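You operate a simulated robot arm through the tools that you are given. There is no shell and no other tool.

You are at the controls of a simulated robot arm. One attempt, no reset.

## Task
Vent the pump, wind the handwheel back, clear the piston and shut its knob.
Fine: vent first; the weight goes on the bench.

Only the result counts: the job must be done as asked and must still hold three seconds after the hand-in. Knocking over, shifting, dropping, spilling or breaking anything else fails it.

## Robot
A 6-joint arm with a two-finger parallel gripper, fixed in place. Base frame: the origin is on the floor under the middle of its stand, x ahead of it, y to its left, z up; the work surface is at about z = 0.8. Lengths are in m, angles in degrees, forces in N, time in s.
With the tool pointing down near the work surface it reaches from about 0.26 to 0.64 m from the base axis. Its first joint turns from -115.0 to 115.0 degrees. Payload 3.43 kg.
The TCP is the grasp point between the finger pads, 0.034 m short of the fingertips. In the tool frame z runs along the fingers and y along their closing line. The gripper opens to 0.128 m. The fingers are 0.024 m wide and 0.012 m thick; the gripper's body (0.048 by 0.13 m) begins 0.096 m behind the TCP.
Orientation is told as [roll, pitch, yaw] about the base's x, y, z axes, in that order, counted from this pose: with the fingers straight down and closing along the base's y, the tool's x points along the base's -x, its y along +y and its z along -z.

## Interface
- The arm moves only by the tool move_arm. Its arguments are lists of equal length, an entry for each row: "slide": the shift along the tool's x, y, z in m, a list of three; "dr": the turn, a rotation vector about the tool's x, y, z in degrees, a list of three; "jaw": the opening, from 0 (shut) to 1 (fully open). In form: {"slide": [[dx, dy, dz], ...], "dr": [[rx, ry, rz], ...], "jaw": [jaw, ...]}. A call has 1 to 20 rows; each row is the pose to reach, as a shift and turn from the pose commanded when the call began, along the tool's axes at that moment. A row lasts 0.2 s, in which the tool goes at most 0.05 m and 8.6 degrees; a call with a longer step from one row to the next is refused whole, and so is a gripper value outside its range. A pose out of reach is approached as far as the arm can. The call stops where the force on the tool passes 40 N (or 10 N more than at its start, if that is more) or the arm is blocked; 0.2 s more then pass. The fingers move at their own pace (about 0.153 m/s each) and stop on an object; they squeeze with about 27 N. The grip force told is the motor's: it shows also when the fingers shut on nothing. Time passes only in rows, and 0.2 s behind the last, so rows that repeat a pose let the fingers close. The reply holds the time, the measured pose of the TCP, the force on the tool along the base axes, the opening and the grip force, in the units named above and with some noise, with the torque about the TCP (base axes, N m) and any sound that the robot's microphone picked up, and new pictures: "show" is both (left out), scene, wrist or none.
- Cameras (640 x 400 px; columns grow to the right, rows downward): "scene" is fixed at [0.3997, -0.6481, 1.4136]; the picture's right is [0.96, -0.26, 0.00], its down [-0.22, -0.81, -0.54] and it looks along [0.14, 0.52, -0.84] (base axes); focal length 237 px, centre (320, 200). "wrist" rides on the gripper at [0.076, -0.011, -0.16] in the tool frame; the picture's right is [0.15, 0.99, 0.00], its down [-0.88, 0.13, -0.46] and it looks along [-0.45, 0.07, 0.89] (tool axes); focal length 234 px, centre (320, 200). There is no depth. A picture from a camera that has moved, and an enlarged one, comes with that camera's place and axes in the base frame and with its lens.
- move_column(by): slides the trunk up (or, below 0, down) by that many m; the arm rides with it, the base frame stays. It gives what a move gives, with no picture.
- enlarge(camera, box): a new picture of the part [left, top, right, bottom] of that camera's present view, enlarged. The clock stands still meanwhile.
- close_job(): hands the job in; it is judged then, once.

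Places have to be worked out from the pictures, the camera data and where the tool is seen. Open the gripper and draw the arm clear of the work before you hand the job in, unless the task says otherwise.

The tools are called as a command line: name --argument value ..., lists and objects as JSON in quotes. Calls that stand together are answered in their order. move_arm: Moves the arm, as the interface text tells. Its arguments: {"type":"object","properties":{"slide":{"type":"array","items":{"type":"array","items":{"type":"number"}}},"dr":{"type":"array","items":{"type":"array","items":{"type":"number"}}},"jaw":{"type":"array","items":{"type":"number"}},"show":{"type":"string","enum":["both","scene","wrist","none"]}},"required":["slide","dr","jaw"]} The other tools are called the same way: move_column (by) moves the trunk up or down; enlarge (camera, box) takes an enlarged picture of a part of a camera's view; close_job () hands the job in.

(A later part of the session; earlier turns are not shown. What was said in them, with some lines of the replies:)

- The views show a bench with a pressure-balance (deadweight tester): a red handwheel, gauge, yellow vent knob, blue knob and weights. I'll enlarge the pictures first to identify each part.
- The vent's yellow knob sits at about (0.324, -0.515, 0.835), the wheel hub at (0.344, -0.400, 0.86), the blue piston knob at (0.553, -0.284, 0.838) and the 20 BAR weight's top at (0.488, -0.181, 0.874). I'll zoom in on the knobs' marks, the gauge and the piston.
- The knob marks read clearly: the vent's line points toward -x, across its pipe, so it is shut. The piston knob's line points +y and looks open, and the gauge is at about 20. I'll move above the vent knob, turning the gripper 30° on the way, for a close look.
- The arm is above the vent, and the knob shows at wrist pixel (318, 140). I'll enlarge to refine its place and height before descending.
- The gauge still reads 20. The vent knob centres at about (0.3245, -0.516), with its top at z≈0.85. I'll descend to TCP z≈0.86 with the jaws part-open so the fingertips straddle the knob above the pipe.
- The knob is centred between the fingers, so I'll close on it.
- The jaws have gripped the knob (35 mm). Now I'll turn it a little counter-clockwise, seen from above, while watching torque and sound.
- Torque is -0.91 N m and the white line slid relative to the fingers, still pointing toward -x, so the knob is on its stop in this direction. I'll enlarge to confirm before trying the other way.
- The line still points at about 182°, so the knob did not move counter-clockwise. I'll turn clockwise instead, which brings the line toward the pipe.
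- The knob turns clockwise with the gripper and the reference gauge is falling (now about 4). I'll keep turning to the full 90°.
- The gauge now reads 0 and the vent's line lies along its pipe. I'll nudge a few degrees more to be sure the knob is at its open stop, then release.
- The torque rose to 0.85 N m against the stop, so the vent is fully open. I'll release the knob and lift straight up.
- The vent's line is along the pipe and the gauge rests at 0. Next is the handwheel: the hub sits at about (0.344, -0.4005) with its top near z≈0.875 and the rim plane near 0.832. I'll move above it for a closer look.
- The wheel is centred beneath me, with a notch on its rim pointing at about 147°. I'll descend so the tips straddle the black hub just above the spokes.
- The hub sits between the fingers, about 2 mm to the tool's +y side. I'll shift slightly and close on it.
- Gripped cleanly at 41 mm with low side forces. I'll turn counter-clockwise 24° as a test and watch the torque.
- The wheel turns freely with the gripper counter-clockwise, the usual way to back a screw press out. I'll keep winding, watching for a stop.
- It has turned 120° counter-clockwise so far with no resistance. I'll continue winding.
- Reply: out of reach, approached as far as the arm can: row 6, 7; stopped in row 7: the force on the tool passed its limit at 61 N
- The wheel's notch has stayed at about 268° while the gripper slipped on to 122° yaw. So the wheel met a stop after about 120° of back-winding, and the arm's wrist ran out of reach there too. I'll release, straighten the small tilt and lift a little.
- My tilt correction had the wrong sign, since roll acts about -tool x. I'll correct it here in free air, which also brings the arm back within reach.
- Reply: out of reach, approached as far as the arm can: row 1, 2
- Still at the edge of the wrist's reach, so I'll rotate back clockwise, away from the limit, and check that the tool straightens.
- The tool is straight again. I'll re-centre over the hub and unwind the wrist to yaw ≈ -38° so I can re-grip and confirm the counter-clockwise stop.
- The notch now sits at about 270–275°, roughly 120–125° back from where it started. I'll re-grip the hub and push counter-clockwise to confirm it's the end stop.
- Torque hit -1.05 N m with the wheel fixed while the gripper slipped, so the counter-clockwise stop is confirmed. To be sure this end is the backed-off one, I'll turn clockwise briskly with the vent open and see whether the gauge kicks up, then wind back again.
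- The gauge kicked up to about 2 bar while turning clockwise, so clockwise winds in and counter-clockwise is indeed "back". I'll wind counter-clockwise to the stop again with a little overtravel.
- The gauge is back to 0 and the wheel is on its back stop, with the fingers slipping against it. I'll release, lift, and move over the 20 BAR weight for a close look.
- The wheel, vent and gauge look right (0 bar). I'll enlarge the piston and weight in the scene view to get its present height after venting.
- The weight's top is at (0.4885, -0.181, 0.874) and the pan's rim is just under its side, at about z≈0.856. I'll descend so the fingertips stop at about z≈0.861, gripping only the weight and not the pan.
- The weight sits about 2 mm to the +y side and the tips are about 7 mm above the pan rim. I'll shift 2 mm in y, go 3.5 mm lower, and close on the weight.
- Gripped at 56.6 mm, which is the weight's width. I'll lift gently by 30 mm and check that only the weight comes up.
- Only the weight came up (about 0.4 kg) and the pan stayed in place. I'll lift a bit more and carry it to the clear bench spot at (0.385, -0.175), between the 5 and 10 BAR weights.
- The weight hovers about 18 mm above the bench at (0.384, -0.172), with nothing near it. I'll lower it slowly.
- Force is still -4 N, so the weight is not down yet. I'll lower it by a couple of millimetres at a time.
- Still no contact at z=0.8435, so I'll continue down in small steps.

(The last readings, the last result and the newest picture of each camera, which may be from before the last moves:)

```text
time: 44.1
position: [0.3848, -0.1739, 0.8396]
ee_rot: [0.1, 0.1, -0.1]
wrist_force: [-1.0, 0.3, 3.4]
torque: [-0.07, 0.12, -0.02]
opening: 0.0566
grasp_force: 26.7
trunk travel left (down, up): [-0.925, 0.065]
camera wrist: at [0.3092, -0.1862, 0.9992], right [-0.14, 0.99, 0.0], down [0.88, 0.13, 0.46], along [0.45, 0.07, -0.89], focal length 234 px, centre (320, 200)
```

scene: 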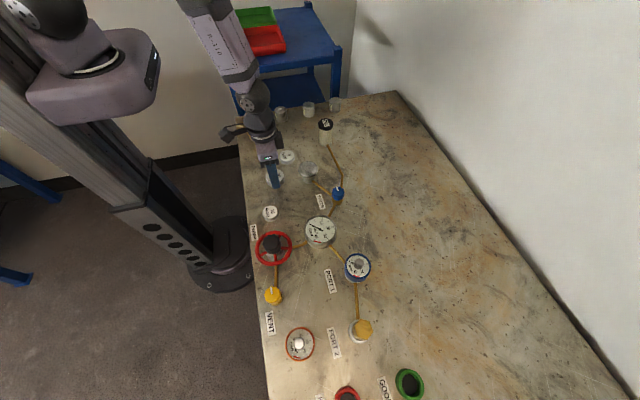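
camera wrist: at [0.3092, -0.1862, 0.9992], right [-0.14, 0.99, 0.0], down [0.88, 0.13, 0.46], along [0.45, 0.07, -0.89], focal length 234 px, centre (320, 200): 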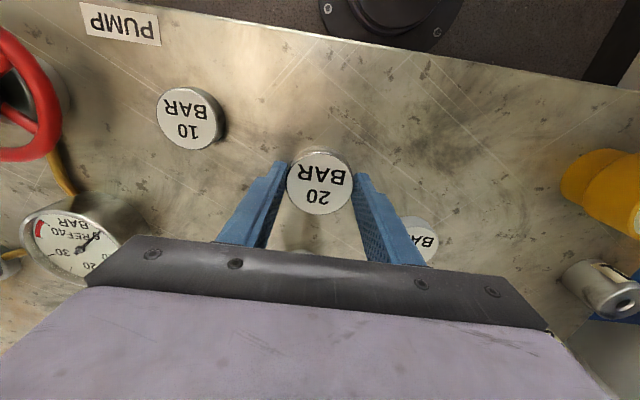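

The force flipped to +3.4 N, so the weight is now standing on the bench. I'll open the jaws and lift straight up.

move_arm --slide '[[0, 0, 0], [0, 0, 0], [0, 0, 0], [0, 0, -0.02], [0, 0, -0.06], [0, 0, -0.1], [0, 0, -0.14], [0, 0, -0.18]]' --dr '[[0, 0, 0], [0, 0, 0], [0, 0, 0], [0, 0, 0], [0, 0, 0], [0, 0, 0], [0, 0, 0], [0, 0, 0]]' --jaw '[0.5, 0.62, 0.62, 0.62, 0.62, 0.62, 0.62, 0.62]' --show "both"

enlarge --camera "scene" --box '[245, 140, 355, 220]'

```text
time: 45.9
position: [0.3842, -0.1764, 1.0211]
ee_rot: [0.1, 0.0, -0.1]
wrist_force: [-0.2, 0.4, -0.1]
torque: [-0.04, -0.01, -0.01]
opening: 0.0795
grasp_force: 0.0
trunk travel left (down, up): [-0.925, 0.065]
camera wrist: at [0.3089, -0.1887, 1.1804], right [-0.14, 0.99, 0.0], down [0.88, 0.13, 0.46], along [0.45, 0.07, -0.89], focal length 234 px, centre (320, 200)
```

scene: 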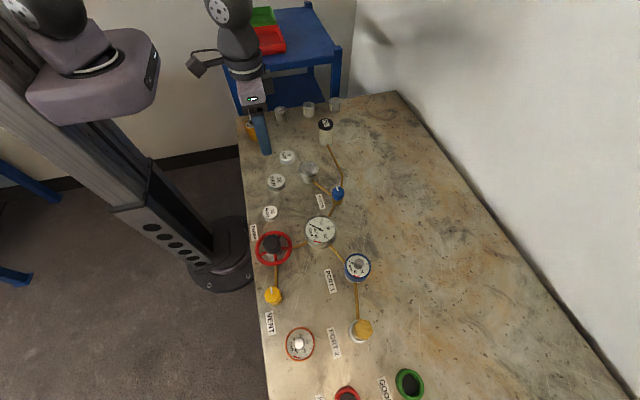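
wrist: 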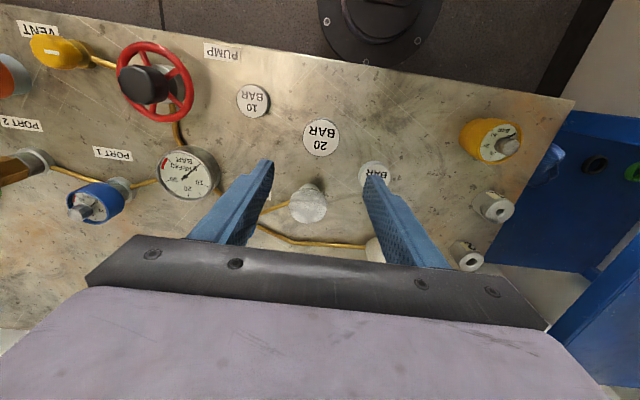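

```text
5.00 times, centred on (300, 180) of scene
camera zoom: at [0.3997, -0.6481, 1.4136], right [0.96, -0.26, 0.0], down [-0.22, -0.81, -0.54], along [0.14, 0.52, -0.84], focal length 1184 px, centre (420, 300)
```

zoom: 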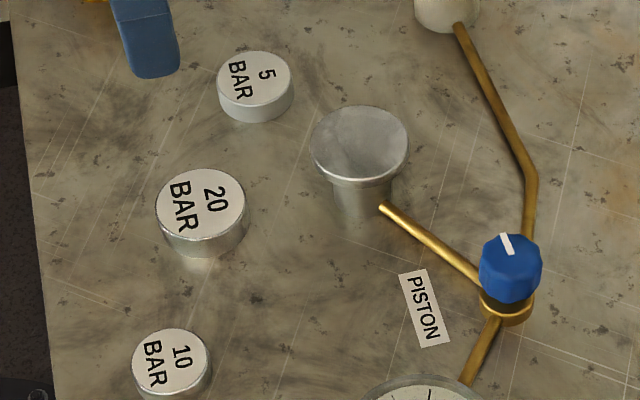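

The 20 BAR weight stands on the bench and the piston's pan is bare. Now for the blue piston knob at (0.553, -0.284): I'll move above it with yaw -30°, leaving room to turn either way.

move_arm --slide '[[-0.0338, -0.0215, 0], [-0.0676, -0.043, 0], [-0.1014, -0.0646, 0], [-0.1352, -0.0861, 0], [-0.169, -0.1076, 0], [-0.169, -0.1076, 0], [-0.169, -0.1076, 0]]' --dr '[[0, 0, 5], [0, 0, 10], [0, 0, 15], [0, 0, 20], [0, 0, 25], [0, 0, 30], [0, 0, 30]]' --jaw '[0.55, 0.55, 0.55, 0.55, 0.55, 0.55, 0.55]' --show "both"

enlarge --camera "wrist" --box '[240, 80, 400, 200]'

```text
time: 47.5
position: [0.5545, -0.282, 1.0176]
ee_rot: [0.1, 0.1, -30.2]
wrist_force: [-0.9, -0.9, -0.4]
torque: [0.01, 0.03, -0.02]
opening: 0.0704
grasp_force: 0.0
trunk travel left (down, up): [-0.925, 0.065]
camera wrist: at [0.4838, -0.2554, 1.1783], right [0.37, 0.93, 0.0], down [0.83, -0.33, 0.45], along [0.42, -0.17, -0.89], focal length 234 px, centre (320, 200)
```

scene: 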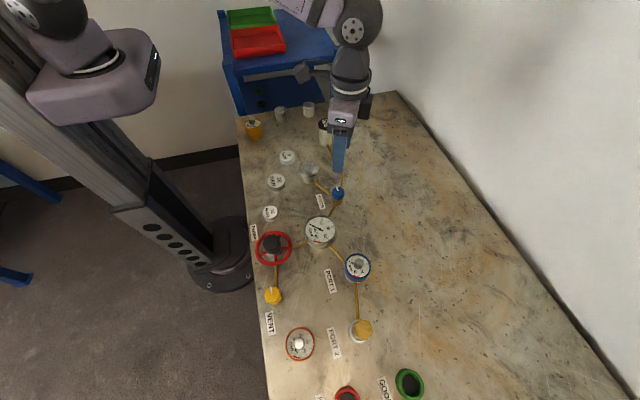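
wrist: 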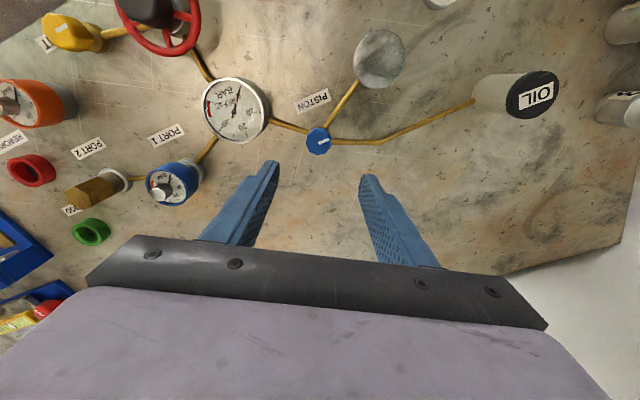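

```text
3.33 times, centred on (320, 140) of wrist
camera zoom: at [0.4838, -0.2554, 1.1783], right [0.37, 0.93, 0.0], down [0.83, -0.33, 0.45], along [0.42, -0.17, -0.89], focal length 781 px, centre (320, 400)
```

zoom: 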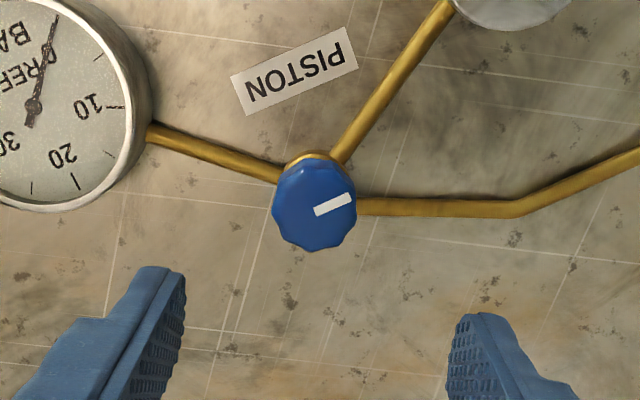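

The blue knob's top centre works out to (0.553, -0.286, 0.855), with its line still pointing +y. I'll descend around it to TCP z≈0.862, with the tips above the pipes.

move_arm --slide '[[-0.0015, -0.002, 0.04], [-0.0015, -0.002, 0.08], [-0.0015, -0.002, 0.12], [-0.0015, -0.002, 0.145], [-0.0015, -0.002, 0.1555], [-0.0015, -0.002, 0.1555]]' --dr '[[0, 0, 0], [0, 0, 0], [0, 0, 0], [0, 0, 0], [0, 0, 0], [0, 0, 0]]' --jaw '[0.5, 0.5, 0.5, 0.5, 0.5, 0.5]' --show "both"

enlarge --camera "wrist" --box '[240, 110, 400, 230]'

```text
time: 48.9
position: [0.5528, -0.2846, 0.8645]
ee_rot: [0.2, -0.1, -30.0]
wrist_force: [-0.1, 0.0, 0.1]
torque: [0.03, -0.03, -0.03]
opening: 0.0641
grasp_force: 0.0
trunk travel left (down, up): [-0.925, 0.065]
camera wrist: at [0.4819, -0.2577, 1.0241], right [0.37, 0.93, 0.0], down [0.83, -0.33, 0.46], along [0.42, -0.17, -0.89], focal length 234 px, centre (320, 200)
```

scene: 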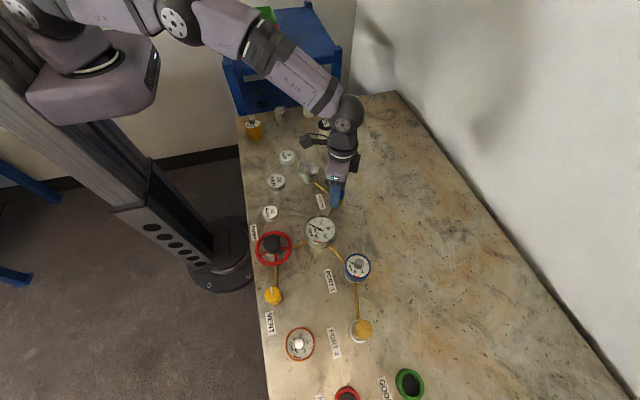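
wrist: 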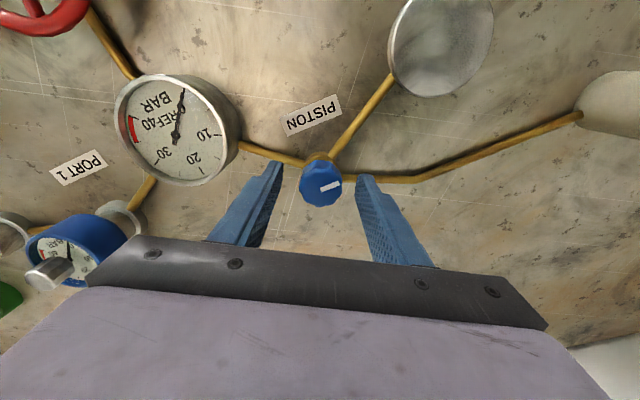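

```text
3.33 times, centred on (320, 170) of wrist
camera zoom: at [0.4819, -0.2577, 1.0241], right [0.37, 0.93, 0.0], down [0.83, -0.33, 0.46], along [0.42, -0.17, -0.89], focal length 781 px, centre (320, 300)
```

zoom: 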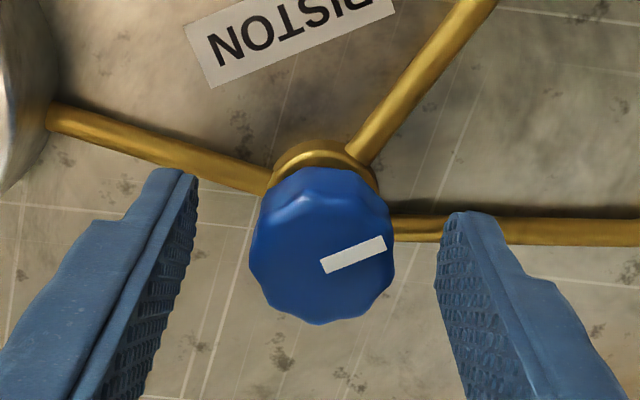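

The knob is centred, so I'll close on it.

move_arm --slide '[[0, 0.0005, 0], [0, 0.0005, 0], [0, 0.0005, 0]]' --dr '[[0, 0, 0], [0, 0, 0], [0, 0, 0]]' --jaw '[0, 0, 0]' --show "none"

move_arm --slide '[[0, 0, 0], [0, 0, 0], [0, 0, 0], [0, 0, 0]]' --dr '[[0, 0, -6], [0, 0, -12], [0, 0, -18], [0, 0, -24]]' --jaw '[0, 0, 0, 0]' --show "wrist"

enlarge --camera "wrist" --box '[240, 110, 400, 230]'

```text
time: 49.7
position: [0.554, -0.2834, 0.8645]
ee_rot: [0.1, 0.0, -30.2]
wrist_force: [3.3, 4.2, 2.0]
torque: [0.41, 0.14, 0.01]
opening: 0.0354
grasp_force: 45.1
trunk travel left (down, up): [-0.925, 0.065]
```

```text
time: 50.7
position: [0.5532, -0.2839, 0.8647]
ee_rot: [0.0, 0.0, -6.1]
wrist_force: [0.8, 0.5, 4.9]
torque: [0.27, 0.22, 0.0]
opening: 0.0354
grasp_force: 45.2
trunk travel left (down, up): [-0.925, 0.065]
camera wrist: at [0.4769, -0.2891, 1.0241], right [-0.04, 1.0, 0.0], down [0.89, 0.04, 0.46], along [0.45, 0.02, -0.89], focal length 234 px, centre (320, 200)
```

wrist: 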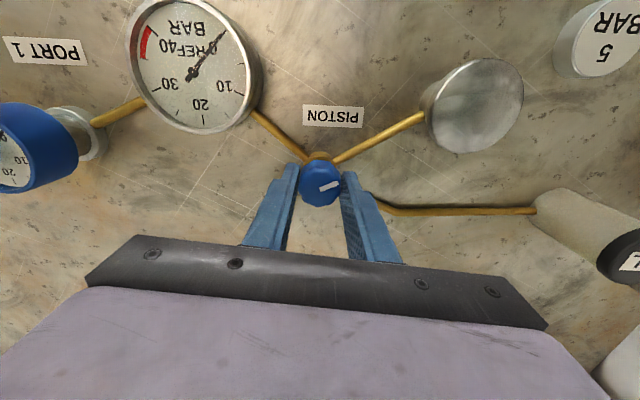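

```text
3.33 times, centred on (320, 170) of wrist
camera zoom: at [0.4769, -0.2891, 1.0241], right [-0.04, 1.0, 0.0], down [0.89, 0.04, 0.46], along [0.45, 0.02, -0.89], focal length 781 px, centre (320, 300)
```

zoom: 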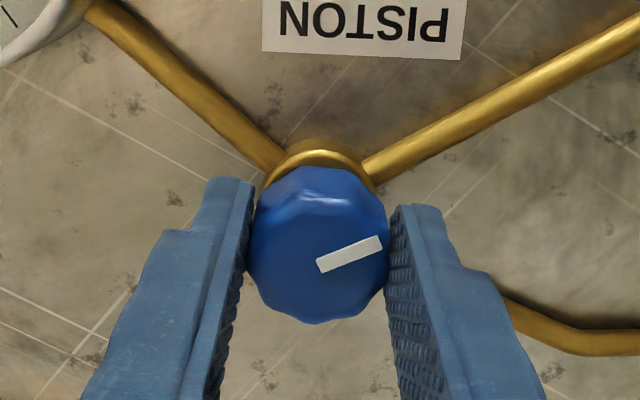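

The knob follows the gripper counter-clockwise with no resistance. I'll carry on to the full quarter turn, up to its stop.

move_arm --slide '[[0, 0, 0], [0, 0, 0], [0, 0, 0], [0, 0, 0], [0, 0, 0], [0, 0, 0], [0, 0, 0], [0, 0, 0], [0, 0, 0], [0, 0, 0]]' --dr '[[0, 0, -8], [0, 0, -16], [0, 0, -24], [0, 0, -32], [0, 0, -40], [0, 0, -48], [0, 0, -56], [0, 0, -63], [0, 0, -68], [0, 0, -72]]' --jaw '[0, 0, 0, 0, 0, 0, 0, 0, 0, 0]' --show "both"

enlarge --camera "wrist" --box '[240, 110, 400, 230]'

```text
time: 52.9
position: [0.5553, -0.2854, 0.8646]
ee_rot: [-0.2, -0.2, 65.9]
wrist_force: [4.2, -13.6, 6.5]
torque: [-0.04, -0.37, -0.79]
opening: 0.035
grasp_force: 45.1
trunk travel left (down, up): [-0.925, 0.065]
camera wrist: at [0.5342, -0.3602, 1.0238], right [-0.96, 0.27, 0.0], down [0.24, 0.86, 0.46], along [0.13, 0.44, -0.89], focal length 234 px, centre (320, 200)
```

scene: 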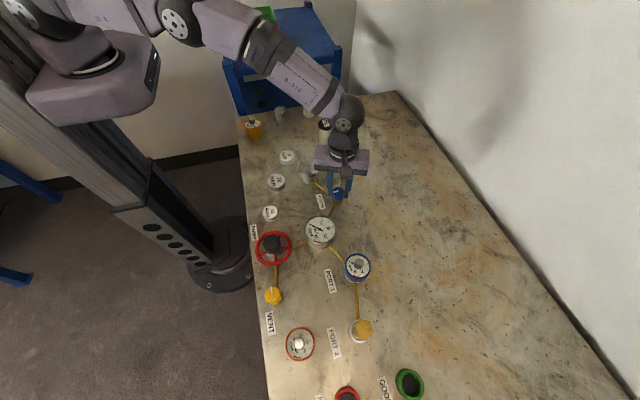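
wrist: 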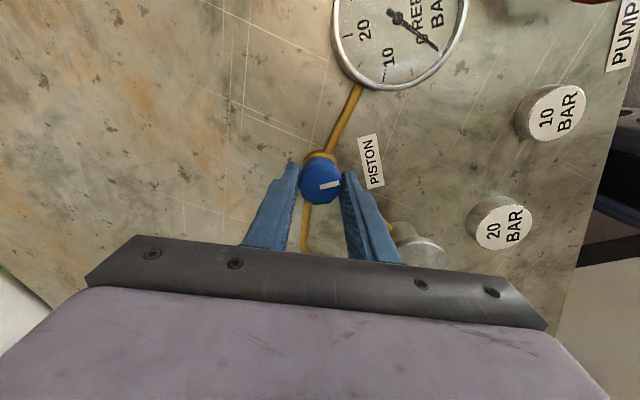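

```text
3.33 times, centred on (320, 170) of wrist
camera zoom: at [0.5342, -0.3602, 1.0238], right [-0.96, 0.27, 0.0], down [0.24, 0.86, 0.46], along [0.13, 0.44, -0.89], focal length 781 px, centre (320, 300)
```

zoom: 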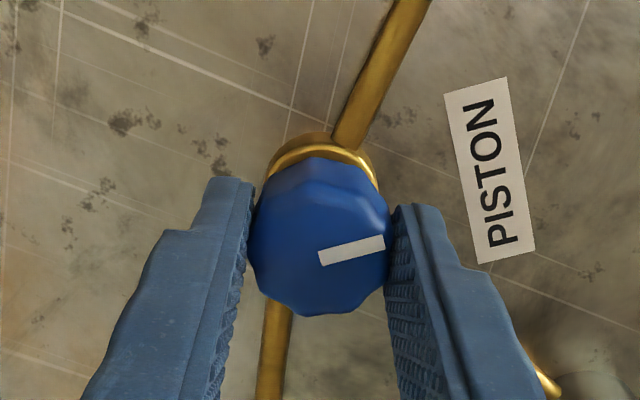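

The torque rose to -0.79 N m with the line now pointing -x, the same orientation the vent had when shut. So the piston knob is on its shut stop. I'll release and lift clear.

move_arm --slide '[[0, 0, 0], [0, 0, 0], [0, 0, -0.03], [0, 0, -0.07], [0, 0, -0.11], [0, 0, -0.15]]' --dr '[[0, 0, 2], [0, 0, 2], [0, 0, 2], [0, 0, 2], [0, 0, 2], [0, 0, 2]]' --jaw '[0.5, 0.5, 0.5, 0.5, 0.5, 0.5]' --show "both"

```text
time: 54.3
position: [0.5521, -0.2827, 1.0173]
ee_rot: [0.1, -0.1, 63.9]
wrist_force: [-0.3, 0.1, 0.4]
torque: [-0.03, 0.02, -0.02]
opening: 0.0641
grasp_force: 0.1
trunk travel left (down, up): [-0.925, 0.065]
camera wrist: at [0.5287, -0.3569, 1.1753], right [-0.95, 0.3, 0.0], down [0.27, 0.85, 0.46], along [0.14, 0.44, -0.89], focal length 234 px, centre (320, 200)
```

scene: 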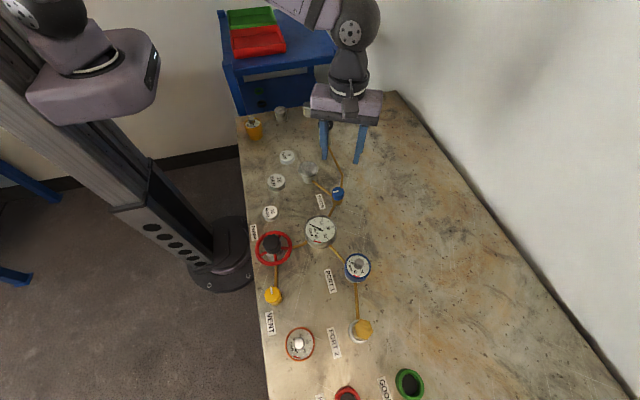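
wrist: 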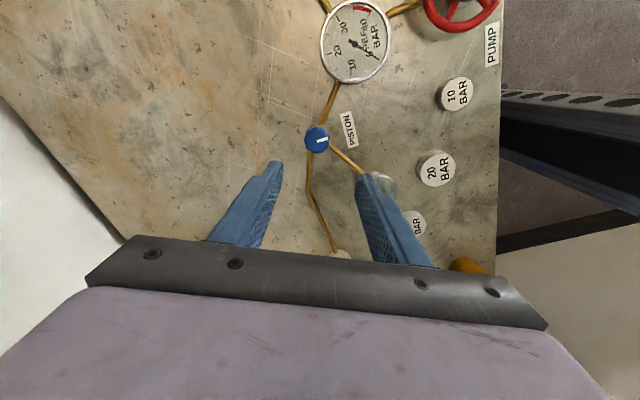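

The knob's line reads shut. I'll draw the arm up and back to around its starting place with the gripper open, then check everything.

move_arm --slide '[[0, 0, -0.04], [0, 0, -0.08], [0.0, 0.0, -0.11], [0.0175, 0.036, -0.11], [0.035, 0.072, -0.11], [0.0526, 0.108, -0.11], [0.07, 0.144, -0.11], [0.0877, 0.1798, -0.11], [0.0877, 0.1798, -0.11]]' --dr '[[0, 0, 0], [0, 0, 0], [0, 0, 8], [0, 0, 16], [0, 0, 24], [0, 0, 32], [0, 0, 40], [0, 0, 48], [0, 0, 56]]' --jaw '[0.6, 0.7, 0.8, 1, 1, 1, 1, 1, 1]' --show "both"

enlarge --camera "scene" --box '[240, 130, 380, 230]'

enlarge --camera "scene" --box '[240, 200, 390, 310]'

enlarge --camera "wrist" --box '[140, 60, 420, 240]'

```text
time: 56.3
position: [0.356, -0.2836, 1.1239]
ee_rot: [0.0, 0.0, 7.7]
wrist_force: [0.7, 0.0, -0.7]
torque: [0.03, -0.01, -0.02]
opening: 0.1278
grasp_force: 0.1
trunk travel left (down, up): [-0.925, 0.065]
camera wrist: at [0.2825, -0.3062, 1.2834], right [-0.28, 0.96, 0.0], down [0.86, 0.25, 0.46], along [0.44, 0.13, -0.89], focal length 234 px, centre (320, 200)
```

scene: 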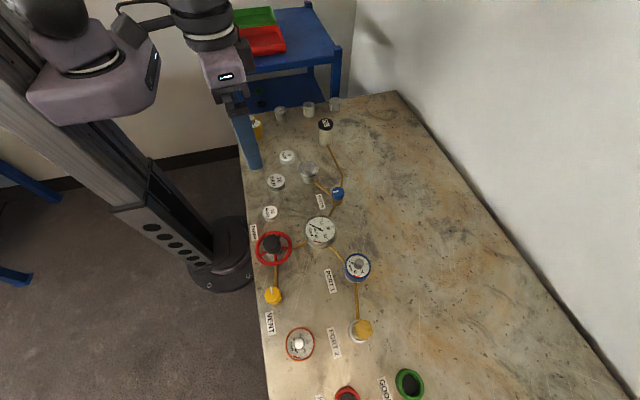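
wrist: 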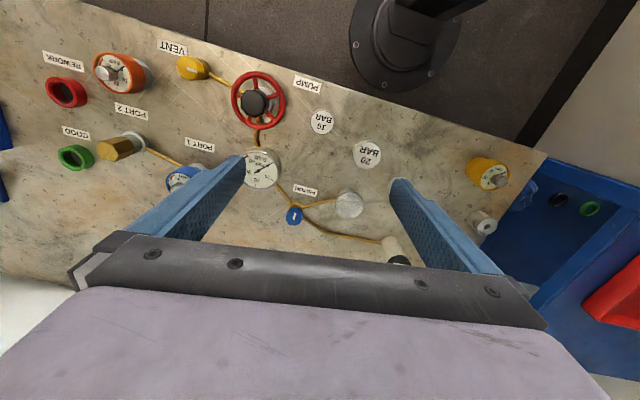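

```text
4.00 times, centred on (310, 180) of scene
camera zoom: at [0.3997, -0.6481, 1.4136], right [0.96, -0.26, 0.0], down [-0.22, -0.81, -0.54], along [0.14, 0.52, -0.84], focal length 947 px, centre (360, 280)
```

zoom: 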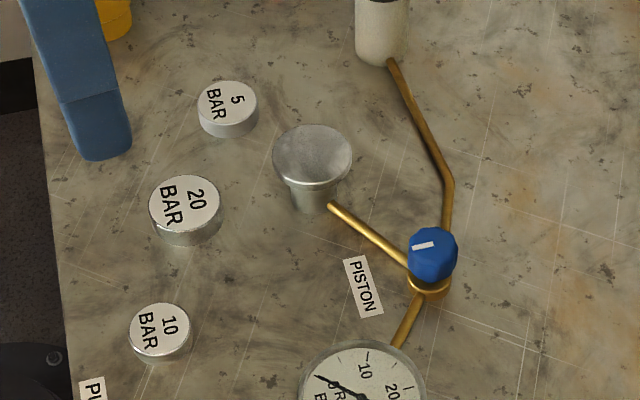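

```text
3.64 times, centred on (315, 255) of scene
camera zoom: at [0.3997, -0.6481, 1.4136], right [0.96, -0.26, 0.0], down [-0.22, -0.81, -0.54], along [0.14, 0.52, -0.84], focal length 861 px, centre (338, 0)
```

zoom: 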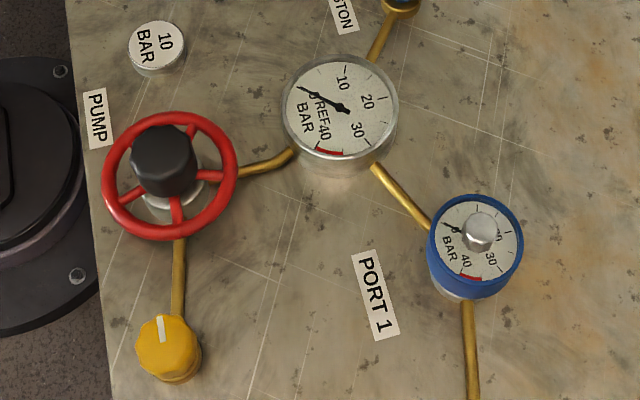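

```text
2.22 times, centred on (280, 150) of wrist
camera zoom: at [0.2825, -0.3062, 1.2834], right [-0.28, 0.96, 0.0], down [0.86, 0.25, 0.46], along [0.44, 0.13, -0.89], focal length 520 px, centre (409, 311)
```

zoom: 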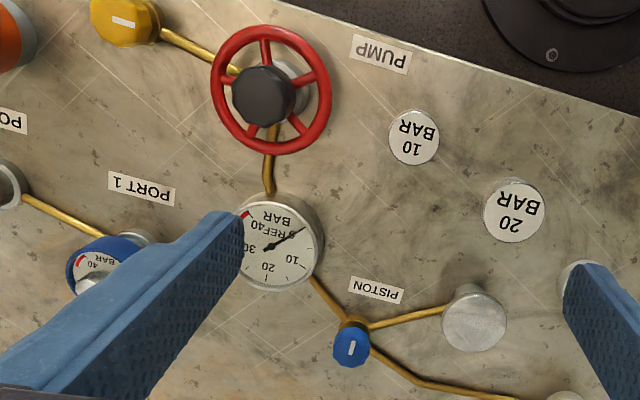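

Everything checks out. The vent is open along its pipe, the gauge reads 0, and the wheel is on its back stop. The pan is empty, the 20 BAR weight stands on the bench, the piston knob is shut across, and the arm is clear with the gripper open. I'm handing in.

close_job

```text
The job is handed in.
```

The job is done and handed in; no verdict came back with the hand-in.

1. **Vent:** I opened this first. The yellow knob is turned clockwise to its stop, with its line along the pipe, and the reference gauge fell from 20 to 0.
2. **Handwheel:** It is wound back counter-clockwise about 120° to its end stop. To confirm the direction, I briefly turned it about 68° clockwise with the vent open. The gauge rose to about 2 bar, so clockwise winds in, and I wound it back to the stop.
3. **Piston:** I lifted the 20 BAR weight off the pan and stood it on the bench at about (0.385, -0.174), between the 5 and 10 BAR weights.
4. **Piston knob:** The blue knob is turned a quarter turn counter-clockwise to its stop. No label marks its shut position. I took it as shut because its line now points the same way the vent's did when shut.

The arm is drawn back clear with the gripper open. In the final pictures nothing else around the rig looked disturbed.
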